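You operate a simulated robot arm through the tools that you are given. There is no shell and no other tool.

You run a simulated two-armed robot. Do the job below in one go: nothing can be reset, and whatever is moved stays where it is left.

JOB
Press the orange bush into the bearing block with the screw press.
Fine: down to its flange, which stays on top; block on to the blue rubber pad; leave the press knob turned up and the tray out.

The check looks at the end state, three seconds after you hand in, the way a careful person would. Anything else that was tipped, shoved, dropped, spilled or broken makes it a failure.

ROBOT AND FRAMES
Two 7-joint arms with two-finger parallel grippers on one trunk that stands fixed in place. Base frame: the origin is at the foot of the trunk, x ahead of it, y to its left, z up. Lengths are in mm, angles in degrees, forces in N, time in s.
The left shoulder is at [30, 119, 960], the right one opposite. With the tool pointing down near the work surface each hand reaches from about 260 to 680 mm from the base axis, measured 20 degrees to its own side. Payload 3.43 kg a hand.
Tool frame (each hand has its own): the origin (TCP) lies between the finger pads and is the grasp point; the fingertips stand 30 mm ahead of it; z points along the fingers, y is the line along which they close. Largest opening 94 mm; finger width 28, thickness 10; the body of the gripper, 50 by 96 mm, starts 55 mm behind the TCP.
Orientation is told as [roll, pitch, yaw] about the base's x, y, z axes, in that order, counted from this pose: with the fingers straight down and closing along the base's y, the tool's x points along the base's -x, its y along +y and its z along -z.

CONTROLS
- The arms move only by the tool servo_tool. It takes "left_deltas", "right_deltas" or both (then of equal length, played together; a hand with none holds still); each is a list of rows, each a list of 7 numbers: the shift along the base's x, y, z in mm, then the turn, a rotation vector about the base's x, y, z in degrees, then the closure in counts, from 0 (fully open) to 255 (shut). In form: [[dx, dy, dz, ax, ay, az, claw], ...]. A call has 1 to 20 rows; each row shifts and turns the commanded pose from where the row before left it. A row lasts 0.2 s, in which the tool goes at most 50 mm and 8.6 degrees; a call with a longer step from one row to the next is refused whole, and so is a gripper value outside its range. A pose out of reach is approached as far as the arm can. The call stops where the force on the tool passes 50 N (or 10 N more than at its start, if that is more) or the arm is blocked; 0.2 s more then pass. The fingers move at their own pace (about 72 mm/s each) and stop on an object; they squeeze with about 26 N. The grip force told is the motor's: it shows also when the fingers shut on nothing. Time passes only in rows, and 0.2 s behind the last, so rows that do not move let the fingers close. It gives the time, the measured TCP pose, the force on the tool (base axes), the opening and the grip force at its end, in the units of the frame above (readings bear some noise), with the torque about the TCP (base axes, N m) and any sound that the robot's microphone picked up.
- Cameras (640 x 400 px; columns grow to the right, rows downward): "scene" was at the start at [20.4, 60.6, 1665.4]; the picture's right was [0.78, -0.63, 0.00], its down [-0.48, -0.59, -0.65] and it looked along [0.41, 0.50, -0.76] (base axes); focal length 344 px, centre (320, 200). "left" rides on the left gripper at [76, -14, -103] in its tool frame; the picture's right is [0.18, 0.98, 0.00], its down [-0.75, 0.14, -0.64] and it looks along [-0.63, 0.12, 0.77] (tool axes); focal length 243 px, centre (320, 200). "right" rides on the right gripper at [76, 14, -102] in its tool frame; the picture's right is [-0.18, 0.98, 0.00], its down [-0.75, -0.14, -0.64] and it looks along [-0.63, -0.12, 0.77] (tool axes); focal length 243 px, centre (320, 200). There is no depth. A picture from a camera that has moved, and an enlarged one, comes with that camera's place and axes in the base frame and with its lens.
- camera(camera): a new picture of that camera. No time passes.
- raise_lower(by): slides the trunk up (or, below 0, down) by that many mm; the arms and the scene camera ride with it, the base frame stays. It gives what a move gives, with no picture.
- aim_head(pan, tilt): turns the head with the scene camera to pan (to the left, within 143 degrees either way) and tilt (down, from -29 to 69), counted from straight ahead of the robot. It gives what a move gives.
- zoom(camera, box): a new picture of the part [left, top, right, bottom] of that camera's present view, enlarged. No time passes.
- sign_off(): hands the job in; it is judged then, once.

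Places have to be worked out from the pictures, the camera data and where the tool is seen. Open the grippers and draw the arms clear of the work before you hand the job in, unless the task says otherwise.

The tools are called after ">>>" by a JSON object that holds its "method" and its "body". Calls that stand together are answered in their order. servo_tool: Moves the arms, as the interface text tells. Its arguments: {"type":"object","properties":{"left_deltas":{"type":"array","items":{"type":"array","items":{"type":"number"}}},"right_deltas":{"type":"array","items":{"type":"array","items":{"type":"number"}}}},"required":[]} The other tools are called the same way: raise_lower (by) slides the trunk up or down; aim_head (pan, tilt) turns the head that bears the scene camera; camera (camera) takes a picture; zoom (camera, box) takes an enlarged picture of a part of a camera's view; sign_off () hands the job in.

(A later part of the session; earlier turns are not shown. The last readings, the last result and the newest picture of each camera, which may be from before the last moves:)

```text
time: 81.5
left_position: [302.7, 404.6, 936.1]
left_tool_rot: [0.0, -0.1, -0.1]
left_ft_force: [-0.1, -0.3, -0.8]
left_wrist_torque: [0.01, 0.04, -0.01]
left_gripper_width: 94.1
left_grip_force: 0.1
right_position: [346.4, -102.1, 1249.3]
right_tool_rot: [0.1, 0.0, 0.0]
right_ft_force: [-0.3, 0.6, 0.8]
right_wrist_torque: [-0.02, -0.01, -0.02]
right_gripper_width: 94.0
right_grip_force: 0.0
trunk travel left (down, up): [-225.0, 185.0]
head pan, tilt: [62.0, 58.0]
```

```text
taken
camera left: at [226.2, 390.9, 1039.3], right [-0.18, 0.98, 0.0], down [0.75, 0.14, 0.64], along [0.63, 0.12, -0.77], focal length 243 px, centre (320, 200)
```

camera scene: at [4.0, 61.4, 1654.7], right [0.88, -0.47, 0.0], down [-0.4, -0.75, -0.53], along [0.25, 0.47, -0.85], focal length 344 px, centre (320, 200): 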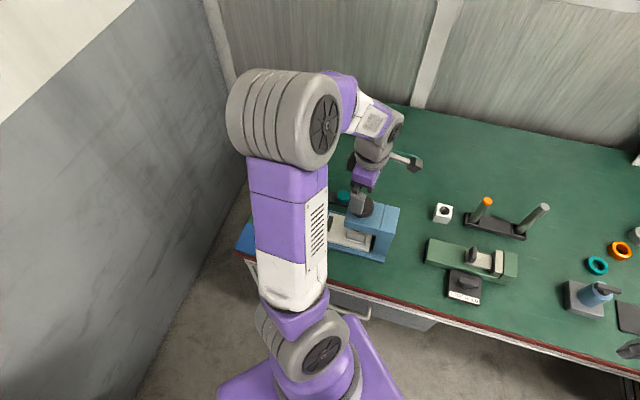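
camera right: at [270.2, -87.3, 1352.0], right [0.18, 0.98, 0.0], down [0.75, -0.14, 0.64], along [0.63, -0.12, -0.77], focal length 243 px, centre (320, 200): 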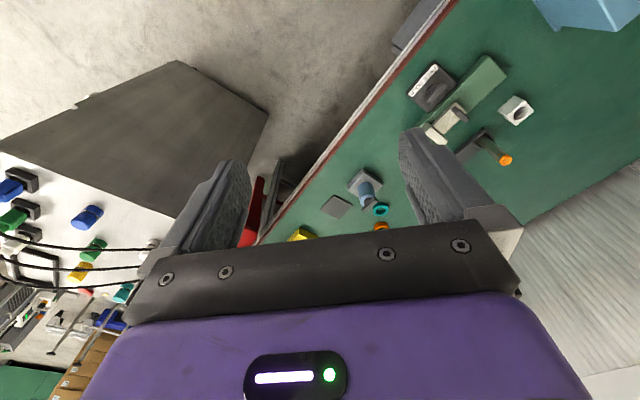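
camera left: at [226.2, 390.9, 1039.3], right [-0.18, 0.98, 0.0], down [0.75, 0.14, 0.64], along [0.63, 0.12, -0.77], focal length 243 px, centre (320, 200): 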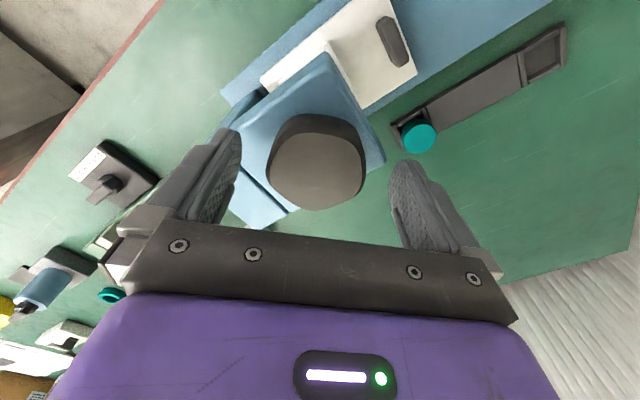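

Clean rotation so far. Continuing to about +99°.

>>> {"method": "servo_tool", "body": {"left_deltas": [[0, 0, 0, 0, 0, 8.3, 0], [0, 0, 0, 0, 0, 8.3, 0], [0, 0, 0, 0, 0, 8.3, 0], [0, 0, 0, 0, 0, 8.3, 0], [0, 0, 0, 0, 0, 8.3, 0], [0, 0, 0, 0, 0, 8.3, 0], [0, 0, 0, 0, 0, 8.3, 0], [0, 0, 0, 0, 0, 8.3, 0], [0, 0, 0, 0, 0, 8.3, 0], [0, 0, 0, 0, 0, 8.3, 0], [0, 0, 0, 0, 0, 8.3, 0], [0, 0, 0, 0, 0, 8.2, 0], [0, 0, 0, 0, 0, 0, 0]]}}

>>> {"method": "camera", "body": {"camera": "left"}}

>>> {"method": "zoom", "body": {"camera": "left", "box": [220, 80, 420, 240]}}

```text
time: 84.3
left_position: [303.9, 404.4, 936.9]
left_tool_rot: [0.0, 0.0, 99.3]
left_ft_force: [0.4, 0.1, 0.0]
left_wrist_torque: [-0.01, 0.01, -0.01]
left_gripper_width: 93.8
left_grip_force: 0.0
right_position: [345.3, -102.9, 1249.4]
right_tool_rot: [0.0, 0.0, 0.0]
right_ft_force: [0.0, 0.8, 0.2]
right_wrist_torque: [-0.01, 0.0, 0.01]
right_gripper_width: 94.0
right_grip_force: 0.0
trunk travel left (down, up): [-225.0, 185.0]
head pan, tilt: [62.0, 58.0]
```

```text
taken
camera left: at [329.3, 331.5, 1039.8], right [-0.94, -0.34, 0.0], down [-0.26, 0.72, 0.64], along [-0.22, 0.6, -0.77], focal length 243 px, centre (320, 200)
```

left: 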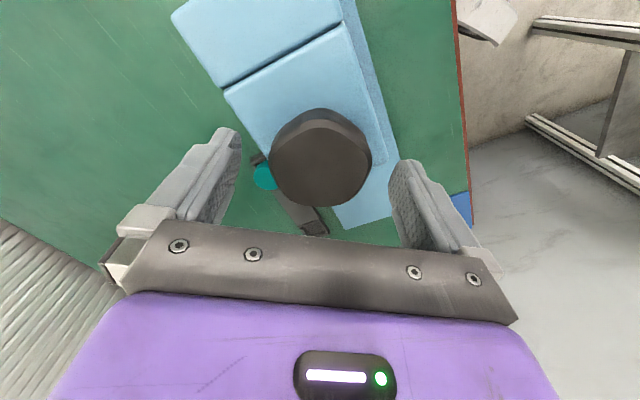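

```text
2.50 times, centred on (320, 160) of left
camera zoom: at [329.3, 331.5, 1039.8], right [-0.94, -0.34, 0.0], down [-0.26, 0.72, 0.64], along [-0.22, 0.6, -0.77], focal length 606 px, centre (320, 300)
```

zoom: 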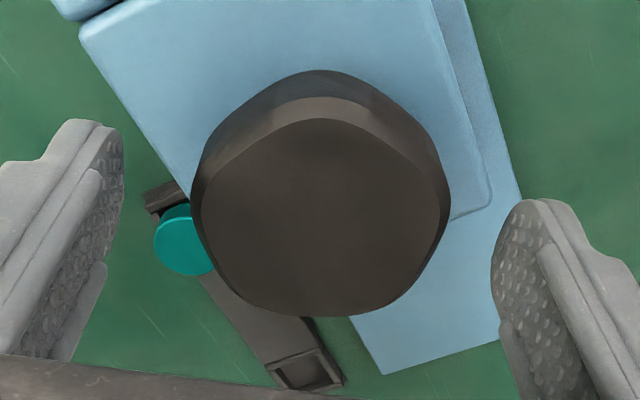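

The knob lagged the hand by ~28° (some slip), with a vertex now such that +128° is an aligned grip. I'll rotate there, lower to TCP ≈927 for full pad contact, and regrip.

>>> {"method": "servo_tool", "body": {"left_deltas": [[0.5, -1, 0, 0, 0, 7.1, 0], [0, 0, 0, 0, 0, 7.1, 0], [0, 0, 0, 0, 0, 7.1, 0], [0, 0, 0, 0, 0, 7.1, 0], [0, 0, -4, 0, 0, 0, 0], [0, 0, -4, 0, 0, 0, 0], [0, 0, 0, 0, 0, 0, 0]]}}

>>> {"method": "zoom", "body": {"camera": "left", "box": [220, 80, 420, 240]}}

```text
time: 85.9
left_position: [304.2, 404.3, 928.8]
left_tool_rot: [-0.1, 0.1, 127.7]
left_ft_force: [0.0, -1.0, -0.1]
left_wrist_torque: [0.02, 0.01, -0.01]
left_gripper_width: 94.0
left_grip_force: 0.1
right_position: [345.6, -102.7, 1248.9]
right_tool_rot: [0.0, 0.0, 0.0]
right_ft_force: [0.1, -0.6, 0.4]
right_wrist_torque: [-0.02, 0.0, -0.03]
right_gripper_width: 94.2
right_grip_force: 0.0
trunk travel left (down, up): [-225.0, 185.0]
head pan, tilt: [62.0, 58.0]
```

```text
2.50 times, centred on (320, 160) of left
camera zoom: at [361.5, 352.6, 1032.0], right [-0.67, -0.75, 0.0], down [-0.57, 0.51, 0.64], along [-0.48, 0.43, -0.77], focal length 606 px, centre (320, 300)
```

zoom: 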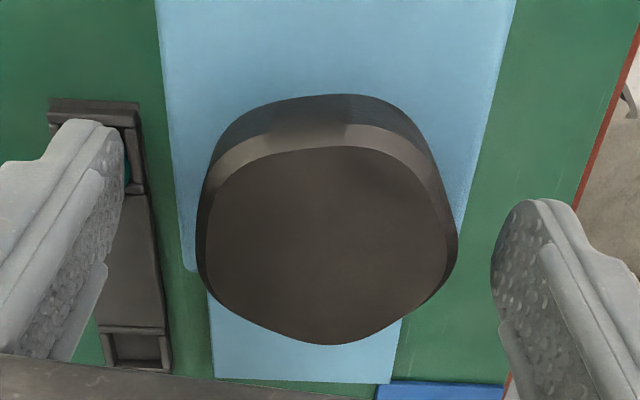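

Nearly aligned; the tool is ~2 mm off in y. I'll correct and grip again.

>>> {"method": "servo_tool", "body": {"left_deltas": [[0, -2, -1, 0, 0, 0, 40], [0, 0, 0, 0, 0, 0, 90], [0, 0, 0, 0, 0, 0, 150], [0, 0, 0, 0, 0, 0, 255], [0, 0, 0, 0, 0, 0, 255], [0, 0, 0, 0, 0, 0, 255]]}}

>>> {"method": "zoom", "body": {"camera": "left", "box": [220, 80, 420, 240]}}

```text
time: 87.3
left_position: [305.1, 403.2, 927.7]
left_tool_rot: [0.0, 0.0, 127.7]
left_ft_force: [0.6, 2.9, 6.2]
left_wrist_torque: [-0.08, 0.56, -0.01]
left_gripper_width: 57.6
left_grip_force: 44.7
right_position: [345.9, -101.8, 1250.5]
right_tool_rot: [0.0, -0.1, 0.0]
right_ft_force: [-0.2, 0.4, -0.1]
right_wrist_torque: [0.0, 0.01, 0.02]
right_gripper_width: 93.7
right_grip_force: 0.0
trunk travel left (down, up): [-225.0, 185.0]
head pan, tilt: [62.0, 58.0]
```

```text
2.50 times, centred on (320, 160) of left
camera zoom: at [361.6, 350.9, 1031.1], right [-0.67, -0.75, 0.0], down [-0.57, 0.51, 0.64], along [-0.48, 0.43, -0.77], focal length 606 px, centre (320, 300)
```

zoom: 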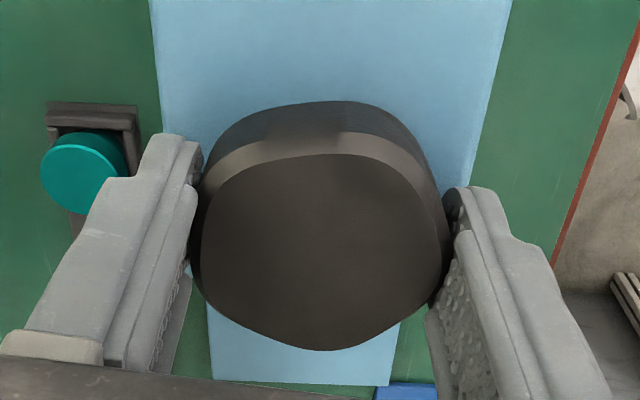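

Gripped again (57.6 mm). Turning clockwise another 52° and watching the torque.

>>> {"method": "servo_tool", "body": {"left_deltas": [[0, 0, 0, 0, 0, -6.5, 255], [0, 0, 0, 0, 0, -6.5, 255], [0, 0, 0, 0, 0, -6.5, 255], [0, 0, 0, 0, 0, -6.5, 255], [0, 0, 0, 0, 0, -6.5, 255], [0, 0, 0, 0, 0, -6.5, 255], [0, 0, 0, 0, 0, -6.5, 255], [0, 0, 0, 0, 0, -6.5, 255]]}}

>>> {"method": "zoom", "body": {"camera": "left", "box": [220, 80, 420, 240]}}

>>> {"method": "zoom", "body": {"camera": "scene", "box": [310, 170, 410, 270]}}

```text
time: 89.1
left_position: [302.9, 400.0, 929.1]
left_tool_rot: [0.1, 0.0, 75.9]
left_ft_force: [-5.3, 1.4, 18.2]
left_wrist_torque: [-0.17, 0.31, 1.64]
left_gripper_width: 56.7
left_grip_force: 45.1
right_position: [344.5, -103.4, 1250.6]
right_tool_rot: [-0.1, 0.0, -0.1]
right_ft_force: [0.9, -0.7, -0.7]
right_wrist_torque: [-0.02, -0.01, -0.01]
right_gripper_width: 93.9
right_grip_force: 0.0
trunk travel left (down, up): [-225.0, 185.0]
head pan, tilt: [62.0, 58.0]
```

```text
2.50 times, centred on (320, 160) of left
camera zoom: at [297.3, 322.8, 1031.9], right [-1.0, 0.06, 0.0], down [0.05, 0.77, 0.64], along [0.04, 0.64, -0.77], focal length 606 px, centre (320, 300)
```

zoom: 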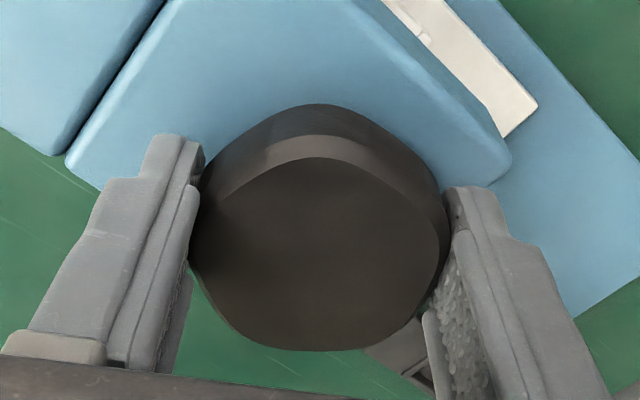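

```text
4.00 times, centred on (360, 220) of scene
camera zoom: at [2.4, 60.2, 1654.9], right [0.88, -0.47, 0.0], down [-0.4, -0.75, -0.53], along [0.25, 0.47, -0.85], focal length 1376 px, centre (160, 120)
```

zoom: 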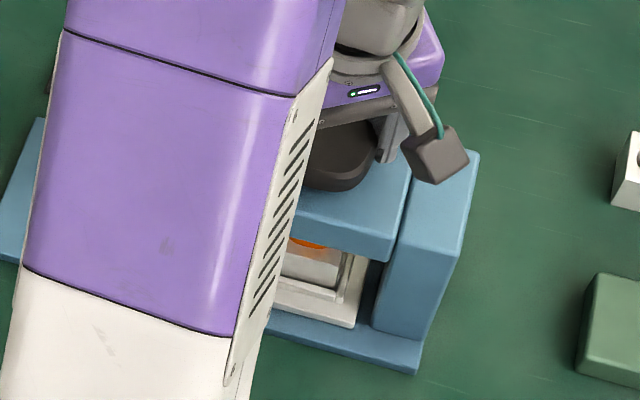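

Torque is 1.64 N·m and the fingers settled onto the knob's flat (56.7 mm), so part of that turn was slip into alignment. I'll continue in smaller bites and compare the knob's orientation in the hand.

>>> {"method": "servo_tool", "body": {"left_deltas": [[0, 0, 0, 0, 0, -6.5, 255], [0, 0, 0, 0, 0, -6.5, 255], [0, 0, 0, 0, 0, -6.5, 255], [0, 0, 0, 0, 0, 0, 255]]}}

>>> {"method": "zoom", "body": {"camera": "left", "box": [220, 80, 420, 240]}}

```text
time: 90.1
left_position: [302.5, 399.9, 929.5]
left_tool_rot: [0.0, 0.0, 56.1]
left_ft_force: [-5.9, 3.3, 15.5]
left_wrist_torque: [0.16, 0.16, 1.67]
left_gripper_width: 57.0
left_grip_force: 45.5
right_position: [345.1, -102.7, 1249.4]
right_tool_rot: [0.1, -0.1, 0.0]
right_ft_force: [-0.6, 0.2, -1.1]
right_wrist_torque: [0.0, 0.0, 0.03]
right_gripper_width: 94.1
right_grip_force: 0.0
trunk travel left (down, up): [-225.0, 185.0]
head pan, tilt: [62.0, 58.0]
```

```text
2.50 times, centred on (320, 160) of left
camera zoom: at [270.9, 329.5, 1031.7], right [-0.92, 0.39, 0.0], down [0.3, 0.7, 0.64], along [0.25, 0.59, -0.77], focal length 606 px, centre (320, 300)
```

zoom: 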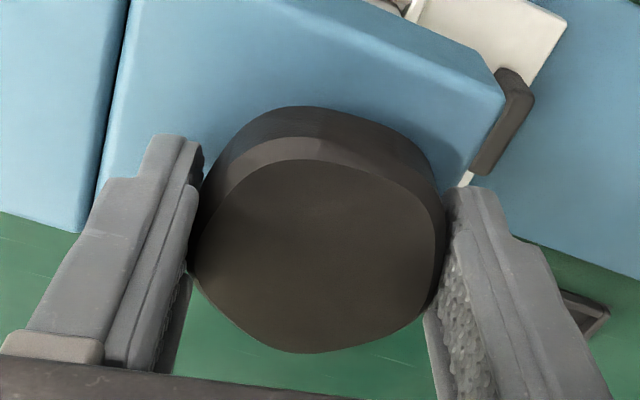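

The knob is lagging (slipping) at about 1.67 N·m: either it's at the bottom or the press force is high. I'll check the bush through the gap with the scene camera.

>>> {"method": "zoom", "body": {"camera": "scene", "box": [335, 222, 385, 252]}}

>>> {"method": "aim_head", "body": {"pan": 40, "tilt": 58}}

>>> {"method": "camera", "body": {"camera": "scene"}}

```text
12.80 times, centred on (360, 237) of scene
camera zoom: at [2.0, 60.8, 1654.8], right [0.88, -0.47, 0.0], down [-0.4, -0.75, -0.53], along [0.25, 0.47, -0.85], focal length 4404 px, centre (-192, -274)
```

zoom: 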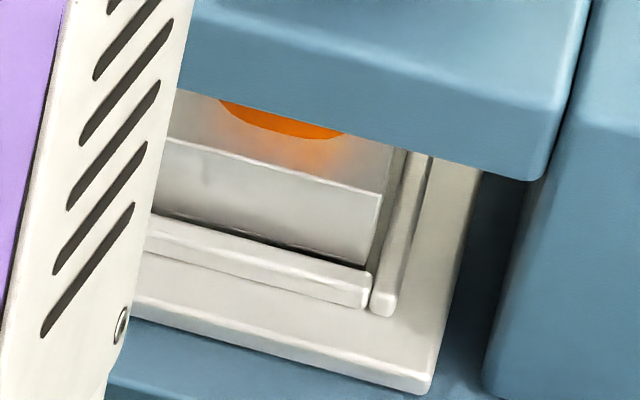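

```text
time: 90.9
left_position: [302.4, 400.8, 928.6]
left_tool_rot: [0.0, 0.0, 56.2]
left_ft_force: [-8.7, 3.2, 13.0]
left_wrist_torque: [0.36, 0.15, 1.57]
left_gripper_width: 57.4
left_grip_force: 44.7
right_position: [345.4, -102.5, 1248.8]
right_tool_rot: [0.1, -0.2, -0.1]
right_ft_force: [0.8, -0.2, -0.5]
right_wrist_torque: [-0.02, 0.04, 0.04]
right_gripper_width: 93.9
right_grip_force: 0.0
trunk travel left (down, up): [-225.0, 185.0]
head pan, tilt: [40.0, 58.0]
```

```text
taken
camera scene: at [22.3, 44.5, 1654.8], right [0.64, -0.77, 0.0], down [-0.65, -0.55, -0.53], along [0.41, 0.34, -0.85], focal length 344 px, centre (320, 200)
```

scene: 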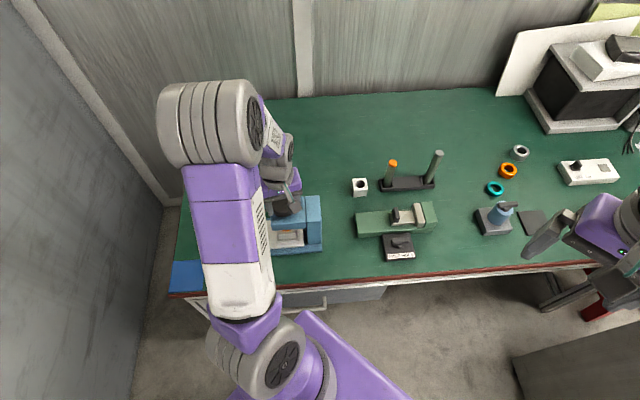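

The flange now looks close to the block's top, but this view is ambiguous. I'll release, rise, and go back to the level viewing pose to see the gap between flange and block directly.

>>> {"method": "servo_tool", "body": {"left_deltas": [[0, 0, 0, 0, 0, 0, 150], [0, 0, 0, 0, 0, 0, 60], [0, 0, 0, 0, 0, 0, 0], [0, 0, 25, 0, 0, 0, 0], [0, 0, 25, 0, 0, 0, 0], [0, 0, 25, 0, 0, 0, 0], [-8.2, 8.3, 0, 0, 0, -8.4, 0], [-8.2, 8.3, 0, 0, 0, -8.4, 0], [-8.2, 8.3, 0, 0, 0, -8.4, 0], [-8.2, 8.3, 0, 0, 0, -8.4, 0], [-8.2, 8.3, 0, 0, 0, -8.4, 0], [-8.2, 8.3, 0, 0, 0, -8.4, 0], [-8.2, 8.3, 0, 0, 0, -8.4, 0], [-8.2, 8.3, 0, 0, 0, -8.4, 0], [-8.2, 8.3, 0, 0, 0, -8.4, 0], [-8.2, 8.3, 0, 0, 0, -8.4, 0], [-8.2, 8.3, 0, 0, 0, -8.4, 0], [-8.2, 8.3, 0, 0, 0, -8.6, 0]]}}

>>> {"method": "camera", "body": {"camera": "left"}}

```text
time: 94.7
left_position: [207.0, 499.3, 1004.5]
left_tool_rot: [0.1, 0.0, -45.0]
left_ft_force: [0.1, 0.0, 0.0]
left_wrist_torque: [0.03, 0.01, -0.02]
left_gripper_width: 94.1
left_grip_force: 0.1
right_position: [346.1, -101.2, 1249.1]
right_tool_rot: [0.0, 0.0, 0.0]
right_ft_force: [0.6, -0.2, -0.4]
right_wrist_torque: [0.02, 0.01, -0.04]
right_gripper_width: 94.1
right_grip_force: 0.1
trunk travel left (down, up): [-225.0, 185.0]
head pan, tilt: [40.0, 58.0]
```

```text
taken
camera left: at [141.6, 543.2, 1106.5], right [0.56, 0.83, 0.0], down [0.63, -0.43, 0.64], along [0.53, -0.36, -0.77], focal length 243 px, centre (320, 200)
```

left: 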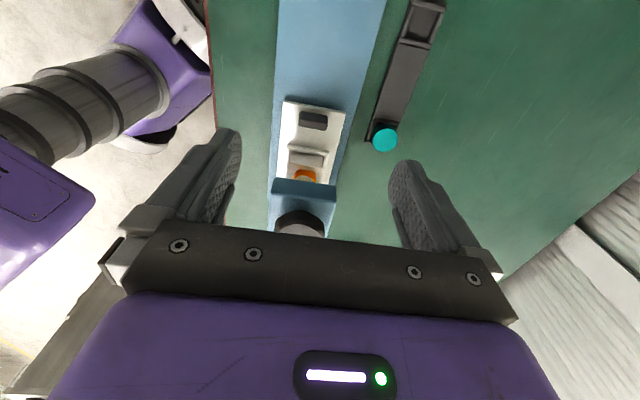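

Now the tilt down to the level viewing pose.

>>> {"method": "servo_tool", "body": {"left_deltas": [[0, 0, -20, -5.05, -5.05, 0, 0], [0, 0, -20, -5.05, -5.05, 0, 0], [0, 0, -20, -5.05, -5.05, 0, 0], [0, 0, -22, -5.05, -5.05, 0, 0], [0, 0, -23, -5.05, -5.05, 0, 0], [0, 0, -25, -5.05, -5.05, 0, 0], [0, 0, -25, -5.05, -5.05, 0, 0]]}}

>>> {"method": "camera", "body": {"camera": "left"}}

>>> {"method": "zoom", "body": {"camera": "left", "box": [250, 90, 390, 220]}}

```text
time: 96.3
left_position: [207.5, 502.2, 848.6]
left_tool_rot: [-0.1, -50.1, -44.8]
left_ft_force: [0.6, 0.6, 0.4]
left_wrist_torque: [-0.02, -0.01, 0.01]
left_gripper_width: 94.1
left_grip_force: 0.1
right_position: [345.0, -101.3, 1248.5]
right_tool_rot: [0.0, 0.0, 0.2]
right_ft_force: [-0.2, 0.2, 0.9]
right_wrist_torque: [-0.03, 0.01, 0.04]
right_gripper_width: 94.3
right_grip_force: 0.0
trunk travel left (down, up): [-225.0, 185.0]
head pan, tilt: [40.0, 58.0]
```

```text
taken
camera left: at [105.4, 582.5, 854.9], right [0.61, 0.78, -0.14], down [0.09, 0.11, 0.99], along [0.79, -0.62, -0.01], focal length 243 px, centre (320, 200)
```

left: 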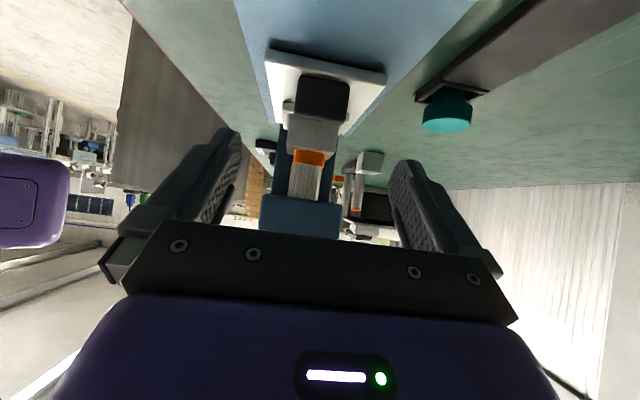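

```text
3.08 times, centred on (320, 155) of left
camera zoom: at [105.4, 582.5, 854.9], right [0.61, 0.78, -0.14], down [0.09, 0.11, 0.99], along [0.79, -0.62, -0.01], focal length 746 px, centre (320, 338)
```

zoom: 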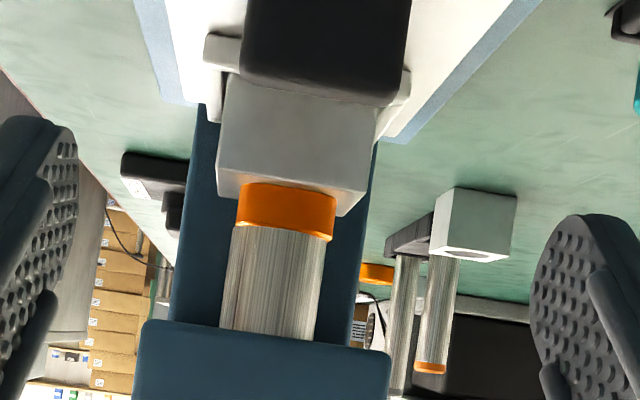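

The body is fully hidden and the ram sits on the flange. I'll zoom further in on the flange/block junction to judge the seating.

>>> {"method": "zoom", "body": {"camera": "left", "box": [290, 135, 340, 175]}}

>>> {"method": "zoom", "body": {"camera": "left", "box": [275, 105, 355, 205]}}

```text
10.00 times, centred on (315, 155) of left
camera zoom: at [105.4, 582.5, 854.9], right [0.61, 0.78, -0.14], down [0.09, 0.11, 0.99], along [0.79, -0.62, -0.01], focal length 2426 px, centre (370, 650)
```

zoom: 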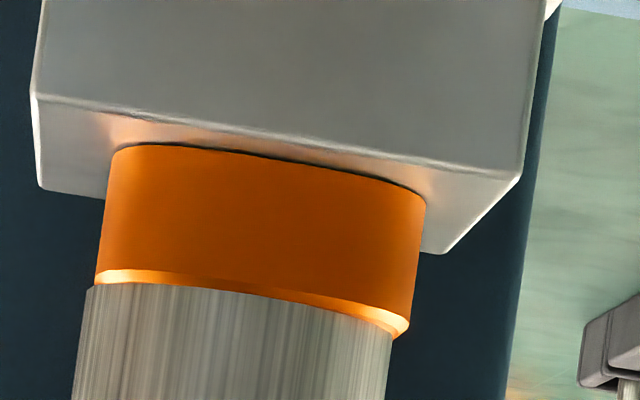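

```text
4.00 times, centred on (315, 155) of left
camera zoom: at [105.4, 582.5, 854.9], right [0.61, 0.78, -0.14], down [0.09, 0.11, 0.99], along [0.79, -0.62, -0.01], focal length 970 px, centre (340, 380)
```

zoom: 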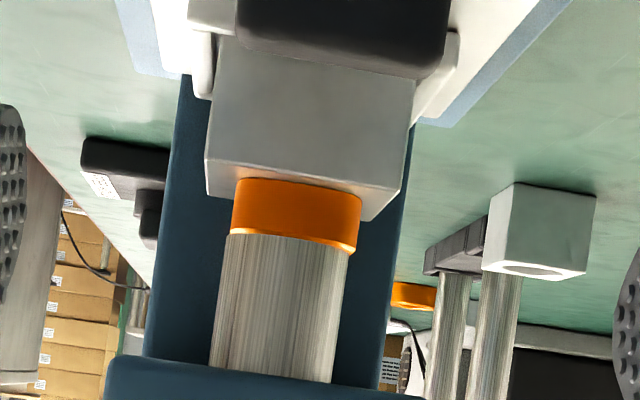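

The flange sits right on the block's top with the ram on it. I'll magnify the contact line to make sure there's no gap left.

>>> {"method": "zoom", "body": {"camera": "left", "box": [298, 144, 326, 160]}}

>>> {"method": "zoom", "body": {"camera": "left", "box": [316, 146, 340, 162]}}

```text
16.00 times, centred on (312, 152) of left
camera zoom: at [105.4, 582.5, 854.9], right [0.61, 0.78, -0.14], down [0.09, 0.11, 0.99], along [0.79, -0.62, -0.01], focal length 3882 px, centre (448, 968)
```

zoom: 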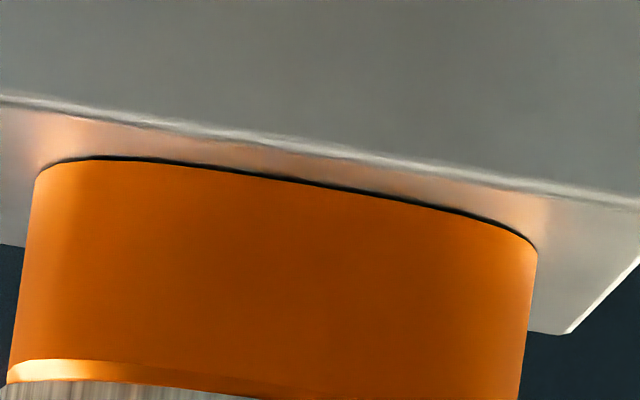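

```text
16.00 times, centred on (328, 154) of left
camera zoom: at [105.4, 582.5, 854.9], right [0.61, 0.78, -0.14], down [0.09, 0.11, 0.99], along [0.79, -0.62, -0.01], focal length 3882 px, centre (192, 936)
```

zoom: 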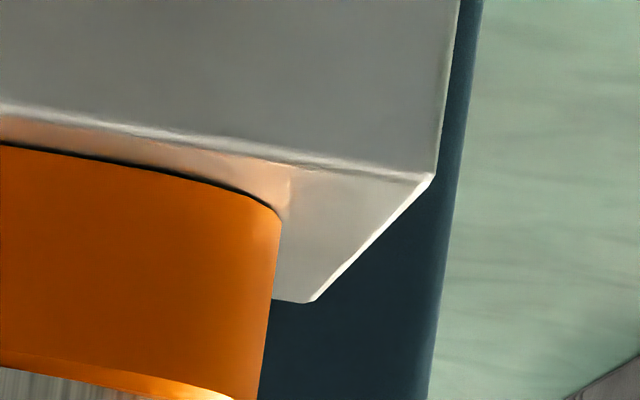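

The seam is just a hairline (~0.3 mm). I'll give the knob one more firm clockwise twist to be sure it's home, then unscrew. First, untilt and rise.

>>> {"method": "servo_tool", "body": {"left_deltas": [[-5, 5, 20, 5.05, 5.05, 0, 0], [0, 0, 22, 5.05, 5.05, 0, 0], [0, 0, 22, 5.05, 5.05, 0, 0], [0, 0, 22, 5.05, 5.05, 0, 0], [0, 0, 23, 5.05, 5.05, 0, 0], [0, 0, 23, 5.05, 5.05, 0, 0], [0, 0, 23, 5.05, 5.05, 0, 0], [0, 0, 0, 0, 0, 8.5, 0], [0, 0, 0, 0, 0, 8.5, 0], [0, 0, 0, 0, 0, 8.5, 0], [0, 0, 0, 0, 0, 8.5, 0], [0, 0, 0, 0, 0, 8.5, 0], [0, 0, 0, 0, 0, 8.5, 0]]}}

>>> {"method": "servo_tool", "body": {"left_deltas": [[15, -15, 0, 0, 0, 8.5, 0], [15, -15, 0, 0, 0, 8.5, 0], [15, -15, 0, 0, 0, 8.5, 0], [15, -15, 0, 0, 0, 8.5, 0], [15, -15, 0, 0, 0, 8.5, 0], [15, -15, 0, 0, 0, 8.5, 0], [10, -10, 0, 0, 0, 8.5, 0], [0, 0, 0, 0, 0, 8.5, 0], [0, 0, 0, 0, 0, 8.5, 0], [0, 0, 0, 0, 0, 8.5, 0], [0, 0, 0, 0, 0, 0, 0]]}}

>>> {"method": "zoom", "body": {"camera": "left", "box": [220, 60, 420, 220]}}

```text
time: 99.1
left_position: [202.1, 506.0, 1004.0]
left_tool_rot: [-0.1, 0.0, 6.4]
left_ft_force: [-0.4, 0.4, -0.1]
left_wrist_torque: [0.03, 0.02, -0.02]
left_gripper_width: 93.8
left_grip_force: 0.0
right_position: [345.6, -102.6, 1249.0]
right_tool_rot: [0.0, 0.0, -0.1]
right_ft_force: [0.2, 0.0, 0.4]
right_wrist_torque: [0.03, -0.03, -0.01]
right_gripper_width: 93.9
right_grip_force: 0.1
trunk travel left (down, up): [-225.0, 185.0]
head pan, tilt: [40.0, 58.0]
```

```text
time: 101.5
left_position: [301.0, 405.5, 1002.9]
left_tool_rot: [-0.1, 0.0, 91.2]
left_ft_force: [0.9, -0.2, -0.2]
left_wrist_torque: [-0.05, 0.0, 0.01]
left_gripper_width: 94.0
left_grip_force: 0.0
right_position: [346.0, -102.2, 1249.2]
right_tool_rot: [-0.1, 0.0, 0.1]
right_ft_force: [-0.6, -0.2, 0.2]
right_wrist_torque: [0.0, 0.0, 0.02]
right_gripper_width: 94.1
right_grip_force: 0.0
trunk travel left (down, up): [-225.0, 185.0]
head pan, tilt: [40.0, 58.0]
```

```text
2.50 times, centred on (320, 140) of left
camera zoom: at [316.0, 329.8, 1105.9], right [-0.98, -0.21, 0.0], down [-0.16, 0.75, 0.64], along [-0.13, 0.63, -0.77], focal length 606 px, centre (320, 350)
```

zoom: 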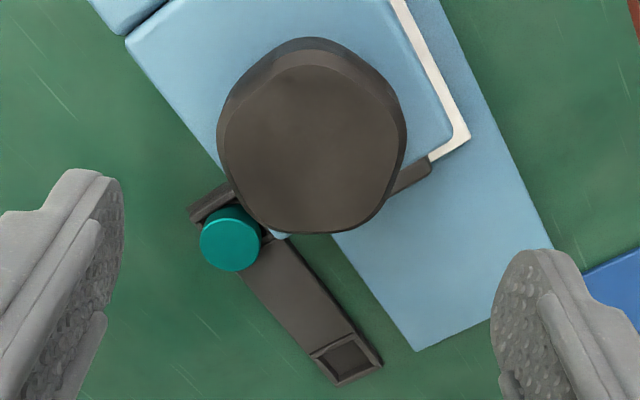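

At yaw 91° the knob's vertex lines up with the fingers. I'll centre (+3.5, −2.8), lower to TCP ≈928 and grip.

>>> {"method": "servo_tool", "body": {"left_deltas": [[3.5, -2.8, -20, 0, 0, 0, 0], [0, 0, -20, 0, 0, 0, 0], [0, 0, -20, 0, 0, 0, 0], [0, 0, -10, 0, 0, 0, 0], [0, 0, -5, 0, 0, 0, 0], [0, 0, 0, 0, 0, 0, 0]]}}

>>> {"method": "zoom", "body": {"camera": "left", "box": [220, 80, 420, 240]}}

```text
time: 102.9
left_position: [301.2, 402.9, 929.3]
left_tool_rot: [0.0, 0.1, 91.0]
left_ft_force: [0.2, 0.8, 0.6]
left_wrist_torque: [-0.01, 0.0, -0.01]
left_gripper_width: 93.9
left_grip_force: 0.1
right_position: [345.1, -102.9, 1248.8]
right_tool_rot: [0.0, 0.1, 0.0]
right_ft_force: [0.3, 0.5, -0.5]
right_wrist_torque: [0.02, -0.02, -0.02]
right_gripper_width: 94.0
right_grip_force: 0.1
trunk travel left (down, up): [-225.0, 185.0]
head pan, tilt: [40.0, 58.0]
```

```text
2.50 times, centred on (320, 160) of left
camera zoom: at [317.7, 326.4, 1031.6], right [-0.98, -0.2, 0.0], down [-0.16, 0.75, 0.64], along [-0.13, 0.63, -0.77], focal length 606 px, centre (320, 300)
```

zoom: 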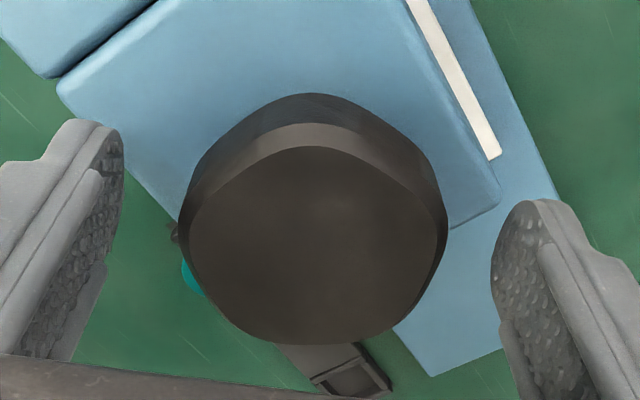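

Centred within ~1.3 mm. Correct, grip, and twist clockwise 30° to load the press fully.

>>> {"method": "servo_tool", "body": {"left_deltas": [[1.3, 0.3, -1, 0, 0, 0, 40], [0, 0, 0, 0, 0, 0, 90], [0, 0, 0, 0, 0, 0, 150], [0, 0, 0, 0, 0, 0, 255], [0, 0, 0, 0, 0, 0, 255], [0, 0, 0, 0, 0, 0, 255]]}}

>>> {"method": "servo_tool", "body": {"left_deltas": [[0, 0, 0, 0, 0, -5, 255], [0, 0, 0, 0, 0, -5, 255], [0, 0, 0, 0, 0, -5, 255], [0, 0, 0, 0, 0, -5, 255]]}}

>>> {"method": "zoom", "body": {"camera": "left", "box": [220, 80, 420, 240]}}

```text
time: 104.3
left_position: [303.6, 402.8, 927.5]
left_tool_rot: [0.1, 0.0, 91.1]
left_ft_force: [-1.0, 0.9, 2.1]
left_wrist_torque: [-0.17, 0.36, 0.03]
left_gripper_width: 57.0
left_grip_force: 44.8
right_position: [346.0, -103.2, 1248.5]
right_tool_rot: [0.0, 0.0, 0.1]
right_ft_force: [0.1, -0.2, 0.4]
right_wrist_torque: [-0.03, 0.02, 0.01]
right_gripper_width: 94.1
right_grip_force: 0.0
trunk travel left (down, up): [-225.0, 185.0]
head pan, tilt: [40.0, 58.0]
```

```text
time: 105.3
left_position: [302.5, 403.5, 927.7]
left_tool_rot: [0.0, -0.1, 71.3]
left_ft_force: [-6.5, -0.3, 11.0]
left_wrist_torque: [-0.18, 0.4, 1.32]
left_gripper_width: 56.8
left_grip_force: 45.2
right_position: [345.0, -102.9, 1248.7]
right_tool_rot: [0.0, -0.1, 0.1]
right_ft_force: [-0.4, 0.0, -0.3]
right_wrist_torque: [0.01, 0.03, -0.01]
right_gripper_width: 94.2
right_grip_force: 0.2
trunk travel left (down, up): [-225.0, 185.0]
head pan, tilt: [40.0, 58.0]
```

```text
2.50 times, centred on (320, 160) of left
camera zoom: at [292.2, 326.6, 1030.7], right [-0.99, 0.14, 0.0], down [0.11, 0.76, 0.64], along [0.09, 0.64, -0.77], focal length 606 px, centre (320, 300)
```

zoom: 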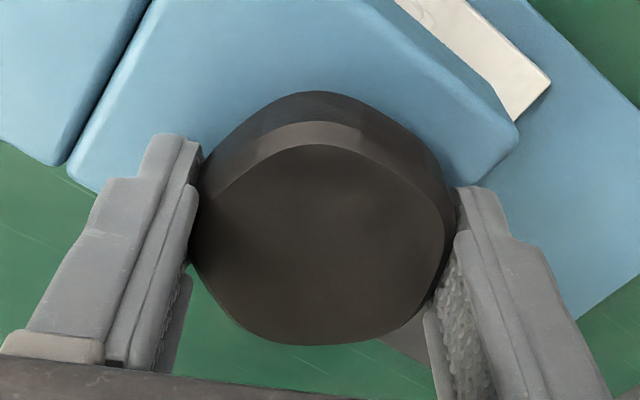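

The knob followed those 20° without slipping at 1.3 N·m. I'll keep turning to find the true end.

>>> {"method": "servo_tool", "body": {"left_deltas": [[0, 0, 0, 0, 0, -5, 255], [0, 0, 0, 0, 0, -5, 255], [0, 0, 0, 0, 0, -5, 255], [0, 0, 0, 0, 0, -5, 255]]}}

>>> {"method": "zoom", "body": {"camera": "left", "box": [220, 80, 420, 240]}}

>>> {"method": "servo_tool", "body": {"left_deltas": [[0, 0, 0, 0, 0, -5, 255], [0, 0, 0, 0, 0, -5, 255], [0, 0, 0, 0, 0, -5, 255], [0, 0, 0, 0, 0, -5, 255]]}}

>>> {"method": "zoom", "body": {"camera": "left", "box": [220, 80, 420, 240]}}

```text
time: 106.3
left_position: [303.5, 403.5, 927.8]
left_tool_rot: [0.0, 0.0, 51.0]
left_ft_force: [-7.8, -0.1, 19.0]
left_wrist_torque: [-0.12, 0.25, 1.14]
left_gripper_width: 57.6
left_grip_force: 44.9
right_position: [345.0, -104.8, 1251.4]
right_tool_rot: [0.1, -0.1, 0.0]
right_ft_force: [-0.7, -0.1, 0.0]
right_wrist_torque: [0.02, -0.01, -0.06]
right_gripper_width: 93.6
right_grip_force: 0.0
trunk travel left (down, up): [-225.0, 185.0]
head pan, tilt: [40.0, 58.0]
```

```text
2.50 times, centred on (320, 160) of left
camera zoom: at [266.3, 334.9, 1030.5], right [-0.88, 0.47, 0.0], down [0.36, 0.67, 0.64], along [0.31, 0.57, -0.77], focal length 606 px, centre (320, 300)
```

zoom: 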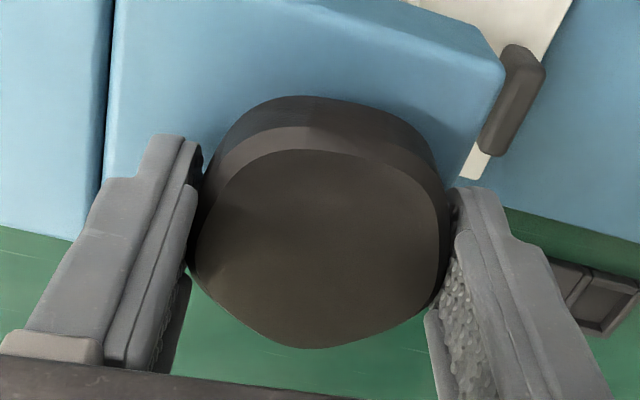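

```text
time: 107.3
left_position: [303.2, 403.0, 926.9]
left_tool_rot: [-0.1, -0.1, 31.2]
left_ft_force: [-8.4, 3.5, 18.7]
left_wrist_torque: [-0.08, -0.13, 1.19]
left_gripper_width: 57.5
left_grip_force: 45.4
right_position: [343.0, -102.9, 1249.7]
right_tool_rot: [0.1, -0.1, 0.0]
right_ft_force: [0.8, 0.3, -0.3]
right_wrist_torque: [-0.02, 0.0, 0.0]
right_gripper_width: 94.0
right_grip_force: 0.0
trunk travel left (down, up): [-225.0, 185.0]
head pan, tilt: [40.0, 58.0]
```

```text
2.50 times, centred on (320, 160) of left
camera zoom: at [245.2, 351.5, 1030.5], right [-0.67, 0.75, 0.0], down [0.57, 0.51, 0.64], along [0.48, 0.43, -0.77], focal length 606 px, centre (320, 300)
```

zoom: 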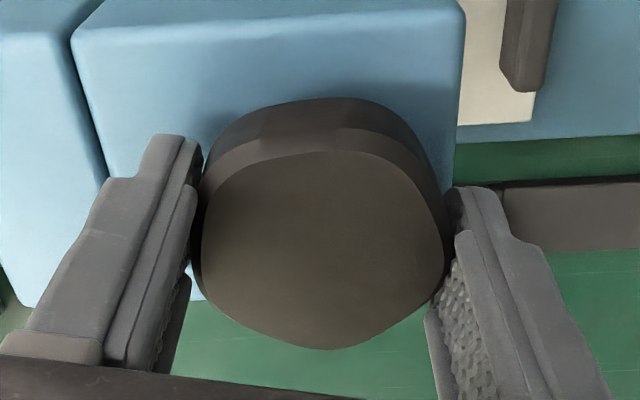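

The knob stopped and the fingers slipped, so the bush is fully home. Now I'll unscrew: counter-clockwise from here up to +127°.

>>> {"method": "servo_tool", "body": {"left_deltas": [[0, 0, 0, 0, 0, 8, 255], [0, 0, 0, 0, 0, 8, 255], [0, 0, 0, 0, 0, 8, 255], [0, 0, 0, 0, 0, 8, 255], [0, 0, 0, 0, 0, 8, 255], [0, 0, 0, 0, 0, 8, 255]]}}

>>> {"method": "zoom", "body": {"camera": "left", "box": [220, 80, 420, 240]}}

>>> {"method": "servo_tool", "body": {"left_deltas": [[0, 0, 0, 0, 0, 8, 255], [0, 0, 0, 0, 0, 8, 255], [0, 0, 0, 0, 0, 8, 255], [0, 0, 0, 0, 0, 8, 255], [0, 0, 0, 0, 0, 8, 255], [0, 0, 0, 0, 0, 8, 255]]}}

>>> {"method": "zoom", "body": {"camera": "left", "box": [220, 80, 420, 240]}}

```text
time: 108.7
left_position: [304.4, 403.6, 928.0]
left_tool_rot: [0.0, 0.1, 79.2]
left_ft_force: [-7.8, -3.6, 2.2]
left_wrist_torque: [-0.83, -0.54, -0.03]
left_gripper_width: 57.4
left_grip_force: 44.7
right_position: [344.3, -102.4, 1250.2]
right_tool_rot: [0.0, -0.2, 0.0]
right_ft_force: [0.0, 0.3, 0.0]
right_wrist_torque: [0.01, 0.01, 0.0]
right_gripper_width: 93.7
right_grip_force: 0.1
trunk travel left (down, up): [-225.0, 185.0]
head pan, tilt: [40.0, 58.0]
```

```text
2.50 times, centred on (320, 160) of left
camera zoom: at [303.1, 325.8, 1030.7], right [-1.0, 0.0, 0.0], down [0.0, 0.77, 0.64], along [0.0, 0.64, -0.77], focal length 606 px, centre (320, 300)
```

zoom: 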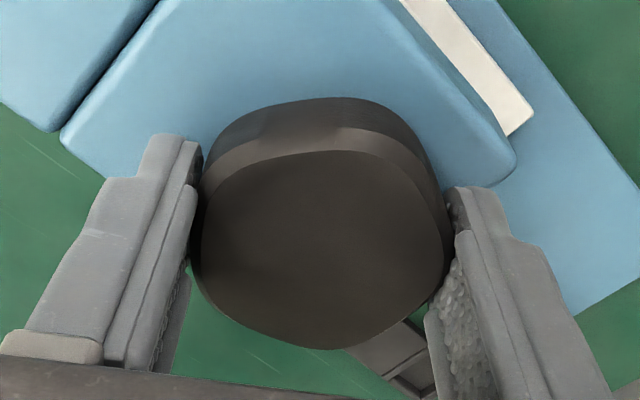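

```text
time: 110.1
left_position: [304.5, 403.1, 927.8]
left_tool_rot: [-0.1, -0.1, 127.2]
left_ft_force: [-14.5, -3.9, 15.2]
left_wrist_torque: [0.37, 0.32, 0.01]
left_gripper_width: 57.4
left_grip_force: 44.6
right_position: [344.4, -103.8, 1249.9]
right_tool_rot: [0.1, -0.1, 0.0]
right_ft_force: [0.2, 0.0, -0.5]
right_wrist_torque: [-0.03, 0.0, -0.01]
right_gripper_width: 93.9
right_grip_force: 0.1
trunk travel left (down, up): [-225.0, 185.0]
head pan, tilt: [40.0, 58.0]
```

```text
2.50 times, centred on (320, 160) of left
camera zoom: at [360.6, 351.1, 1030.6], right [-0.67, -0.74, 0.0], down [-0.57, 0.51, 0.64], along [-0.48, 0.43, -0.77], focal length 606 px, centre (320, 300)
```

zoom: 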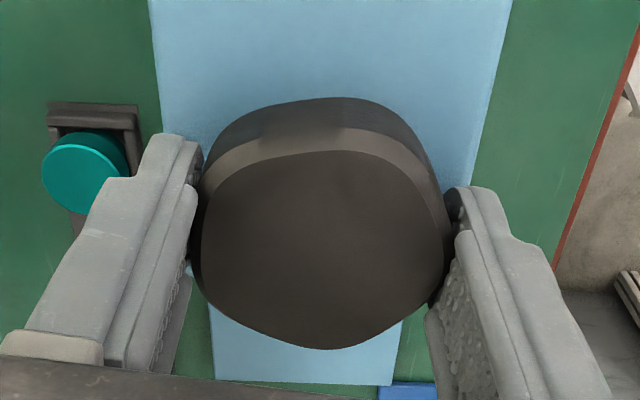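

The knob followed 96° up with no torque. I'll release, rotate the open hand back to −116° and take another upward stroke.

>>> {"method": "servo_tool", "body": {"left_deltas": [[0, 0, 0, 0, 0, 0, 150], [0, 0, 0, 0, 0, 0, 60], [0, 0, 0, 0, 0, 0, 0], [0, 0, 4, 0, 0, 0, 0], [0, 0, 4, 0, 0, -8.2, 0], [0, 0, 0, 0, 0, -8.2, 0], [0, 0, 0, 0, 0, -8.2, 0], [0, 0, 0, 0, 0, -8.2, 0], [0, 0, 0, 0, 0, -8.2, 0], [0, 0, 0, 0, 0, -8.2, 0], [0, 0, 0, 0, 0, -8.2, 0], [0, 0, 0, 0, 0, -8.2, 0], [0, 0, 0, 0, 0, -8.2, 0], [0, 0, 0, 0, 0, -8.2, 0], [0, 0, 0, 0, 0, -8.2, 0], [0, 0, 0, 0, 0, -8.2, 0], [0, 0, 0, 0, 0, -8.2, 0], [0, 0, 0, 0, 0, -8.2, 0], [0, 0, 0, 0, 0, -8.2, 0]]}}

>>> {"method": "camera", "body": {"camera": "left"}}

>>> {"method": "servo_tool", "body": {"left_deltas": [[0, 0, 0, 0, 0, -8.2, 0], [0, 0, 0, 0, 0, -8.2, 0], [0, 0, 0, 0, 0, -8.2, 0], [0, 0, 0, 0, 0, -8.2, 0], [0, 0, 0, 0, 0, -8.2, 0], [0, 0, 0, 0, 0, -8.2, 0], [0, 0, 0, 0, 0, -8.2, 0], [0, 0, 0, 0, 0, -8.2, 0], [0, 0, 0, 0, 0, -8.2, 0], [0, 0, 0, 0, 0, -8.2, 0], [0, 0, 0, 0, 0, -8.2, 0], [0, 0, 0, 0, 0, -8.2, 0], [0, 0, 0, 0, 0, -8.2, 0], [0, 0, 0, 0, 0, -8.2, 0], [0, 0, 0, 0, 0, 0, 0]]}}

>>> {"method": "zoom", "body": {"camera": "left", "box": [220, 80, 420, 240]}}

```text
time: 114.1
left_position: [306.2, 404.4, 935.2]
left_tool_rot: [0.1, -0.1, 4.0]
left_ft_force: [0.0, -0.2, -0.1]
left_wrist_torque: [0.02, -0.02, 0.0]
left_gripper_width: 94.1
left_grip_force: 0.1
right_position: [345.3, -102.7, 1249.1]
right_tool_rot: [0.0, 0.0, 0.0]
right_ft_force: [-0.3, 0.8, -0.7]
right_wrist_torque: [-0.02, 0.02, 0.01]
right_gripper_width: 93.9
right_grip_force: 0.0
trunk travel left (down, up): [-225.0, 185.0]
head pan, tilt: [40.0, 58.0]
```

```text
taken
camera left: at [230.2, 384.7, 1037.7], right [-0.25, 0.97, 0.0], down [0.74, 0.19, 0.64], along [0.62, 0.16, -0.77], focal length 243 px, centre (320, 200)
```

left: 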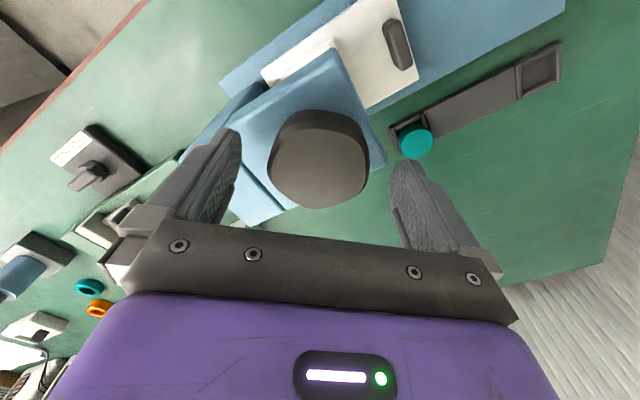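

```text
time: 117.3
left_position: [305.2, 403.6, 934.3]
left_tool_rot: [0.1, 0.0, -110.8]
left_ft_force: [-0.6, -0.4, 0.1]
left_wrist_torque: [0.0, 0.01, -0.01]
left_gripper_width: 94.3
left_grip_force: 0.1
right_position: [346.1, -102.7, 1249.6]
right_tool_rot: [0.1, 0.0, 0.1]
right_ft_force: [-0.2, -0.2, -0.3]
right_wrist_torque: [-0.01, -0.01, -0.01]
right_gripper_width: 93.9
right_grip_force: 0.0
trunk travel left (down, up): [-225.0, 185.0]
head pan, tilt: [40.0, 58.0]
```

```text
2.50 times, centred on (320, 160) of left
camera zoom: at [318.5, 480.2, 1038.0], right [0.98, -0.18, 0.0], down [-0.14, -0.75, 0.64], along [-0.11, -0.63, -0.77], focal length 606 px, centre (320, 300)
```

zoom: 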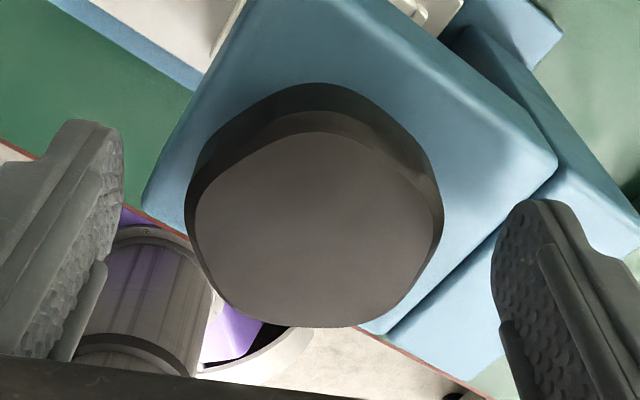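

Well centred; I'll rotate −6.8° more for alignment, lower 7 mm, and grip.

>>> {"method": "servo_tool", "body": {"left_deltas": [[-1, -0.8, 0, 0, 0, -6.8, 0], [0, 0, -4, 0, 0, 0, 0], [0, 0, -3, 0, 0, 0, 40], [0, 0, 0, 0, 0, 0, 90], [0, 0, 0, 0, 0, 0, 150], [0, 0, 0, 0, 0, 0, 255], [0, 0, 0, 0, 0, 0, 255], [0, 0, 0, 0, 0, 0, 255]]}}

>>> {"method": "servo_tool", "body": {"left_deltas": [[0, 0, 0, 0, 0, 7.5, 255], [0, 0, 0, 0, 0, 7.5, 255], [0, 0, 0, 0, 0, 7.5, 255], [0, 0, 0, 0, 0, 7.5, 255], [0, 0, 0, 0, 0, 7.5, 255], [0, 0, 0, 0, 0, 7.5, 255], [0, 0, 0, 0, 0, 7.5, 255], [0, 0, 0, 0, 0, 7.5, 255]]}}

>>> {"method": "zoom", "body": {"camera": "left", "box": [220, 80, 420, 240]}}

```text
time: 119.1
left_position: [304.4, 402.6, 927.8]
left_tool_rot: [0.1, 0.0, -117.5]
left_ft_force: [0.2, -1.1, 0.0]
left_wrist_torque: [-0.07, -0.17, -0.01]
left_gripper_width: 57.4
left_grip_force: 45.7
right_position: [345.9, -101.5, 1248.3]
right_tool_rot: [-0.1, -0.1, -0.1]
right_ft_force: [-0.8, 0.1, 0.1]
right_wrist_torque: [-0.01, -0.02, 0.02]
right_gripper_width: 94.2
right_grip_force: 0.1
trunk travel left (down, up): [-225.0, 185.0]
head pan, tilt: [40.0, 58.0]
```

```text
time: 120.9
left_position: [303.7, 404.2, 927.2]
left_tool_rot: [0.1, 0.0, -57.3]
left_ft_force: [-1.8, 3.8, 8.1]
left_wrist_torque: [-0.16, 1.19, -0.02]
left_gripper_width: 57.3
left_grip_force: 45.2
right_position: [346.5, -102.8, 1249.1]
right_tool_rot: [0.0, 0.0, 0.0]
right_ft_force: [0.2, 0.1, 0.7]
right_wrist_torque: [0.03, -0.02, 0.02]
right_gripper_width: 93.8
right_grip_force: 0.2
trunk travel left (down, up): [-225.0, 185.0]
head pan, tilt: [40.0, 58.0]
```

```text
2.50 times, centred on (320, 160) of left
camera zoom: at [250.1, 459.4, 1030.9], right [0.73, 0.69, 0.0], down [0.53, -0.56, 0.64], along [0.44, -0.47, -0.77], focal length 606 px, centre (320, 300)
```

zoom: 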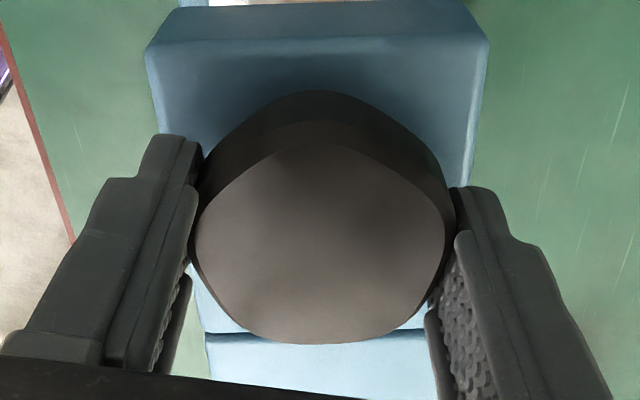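

156° up so far, no torque. Continuing counter-clockwise another 60°.

>>> {"method": "servo_tool", "body": {"left_deltas": [[0, 0, 0, 0, 0, 7.5, 255], [0, 0, 0, 0, 0, 7.5, 255], [0, 0, 0, 0, 0, 7.5, 255], [0, 0, 0, 0, 0, 7.5, 255], [0, 0, 0, 0, 0, 7.5, 255], [0, 0, 0, 0, 0, 7.5, 255], [0, 0, 0, 0, 0, 7.5, 255], [0, 0, 0, 0, 0, 7.5, 255]]}}

>>> {"method": "servo_tool", "body": {"left_deltas": [[0, 0, 0, 0, 0, 7, 255], [0, 0, 0, 0, 0, 7, 255], [0, 0, 0, 0, 0, 7, 255], [0, 0, 0, 0, 0, 7, 255], [0, 0, 0, 0, 0, 7, 255]]}}

>>> {"method": "zoom", "body": {"camera": "left", "box": [220, 80, 420, 240]}}

```text
time: 122.7
left_position: [304.0, 403.7, 928.1]
left_tool_rot: [0.1, 0.0, 2.5]
left_ft_force: [-0.5, 1.3, 5.3]
left_wrist_torque: [-0.01, -0.03, -1.61]
left_gripper_width: 56.8
left_grip_force: 44.8
right_position: [344.1, -102.4, 1249.5]
right_tool_rot: [0.0, 0.1, 0.0]
right_ft_force: [0.0, 0.1, -0.5]
right_wrist_torque: [-0.03, -0.01, 0.02]
right_gripper_width: 94.0
right_grip_force: 0.1
trunk travel left (down, up): [-225.0, 185.0]
head pan, tilt: [40.0, 58.0]
```

```text
time: 123.9
left_position: [305.6, 404.5, 928.2]
left_tool_rot: [0.0, 0.0, 37.5]
left_ft_force: [-3.0, 4.9, 5.0]
left_wrist_torque: [0.23, 0.24, -1.59]
left_gripper_width: 57.0
left_grip_force: 44.9
right_position: [345.4, -101.3, 1249.7]
right_tool_rot: [0.0, 0.0, 0.1]
right_ft_force: [0.1, 0.0, 0.7]
right_wrist_torque: [0.03, 0.01, -0.01]
right_gripper_width: 94.0
right_grip_force: 0.2
trunk travel left (down, up): [-225.0, 185.0]
head pan, tilt: [40.0, 58.0]
```

```text
2.50 times, centred on (320, 160) of left
camera zoom: at [252.4, 346.4, 1031.4], right [-0.74, 0.67, 0.0], down [0.51, 0.57, 0.64], along [0.43, 0.48, -0.77], focal length 606 px, centre (320, 300)
```

zoom: 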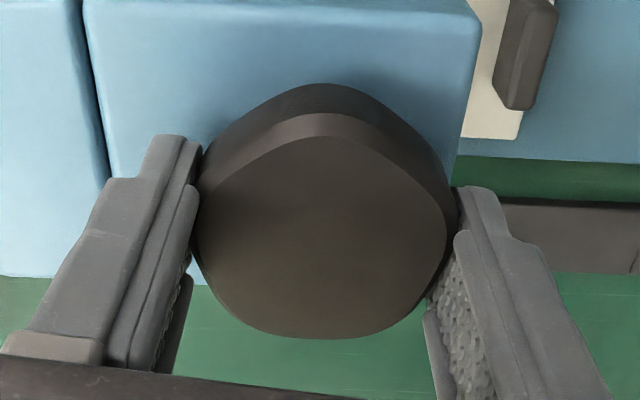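

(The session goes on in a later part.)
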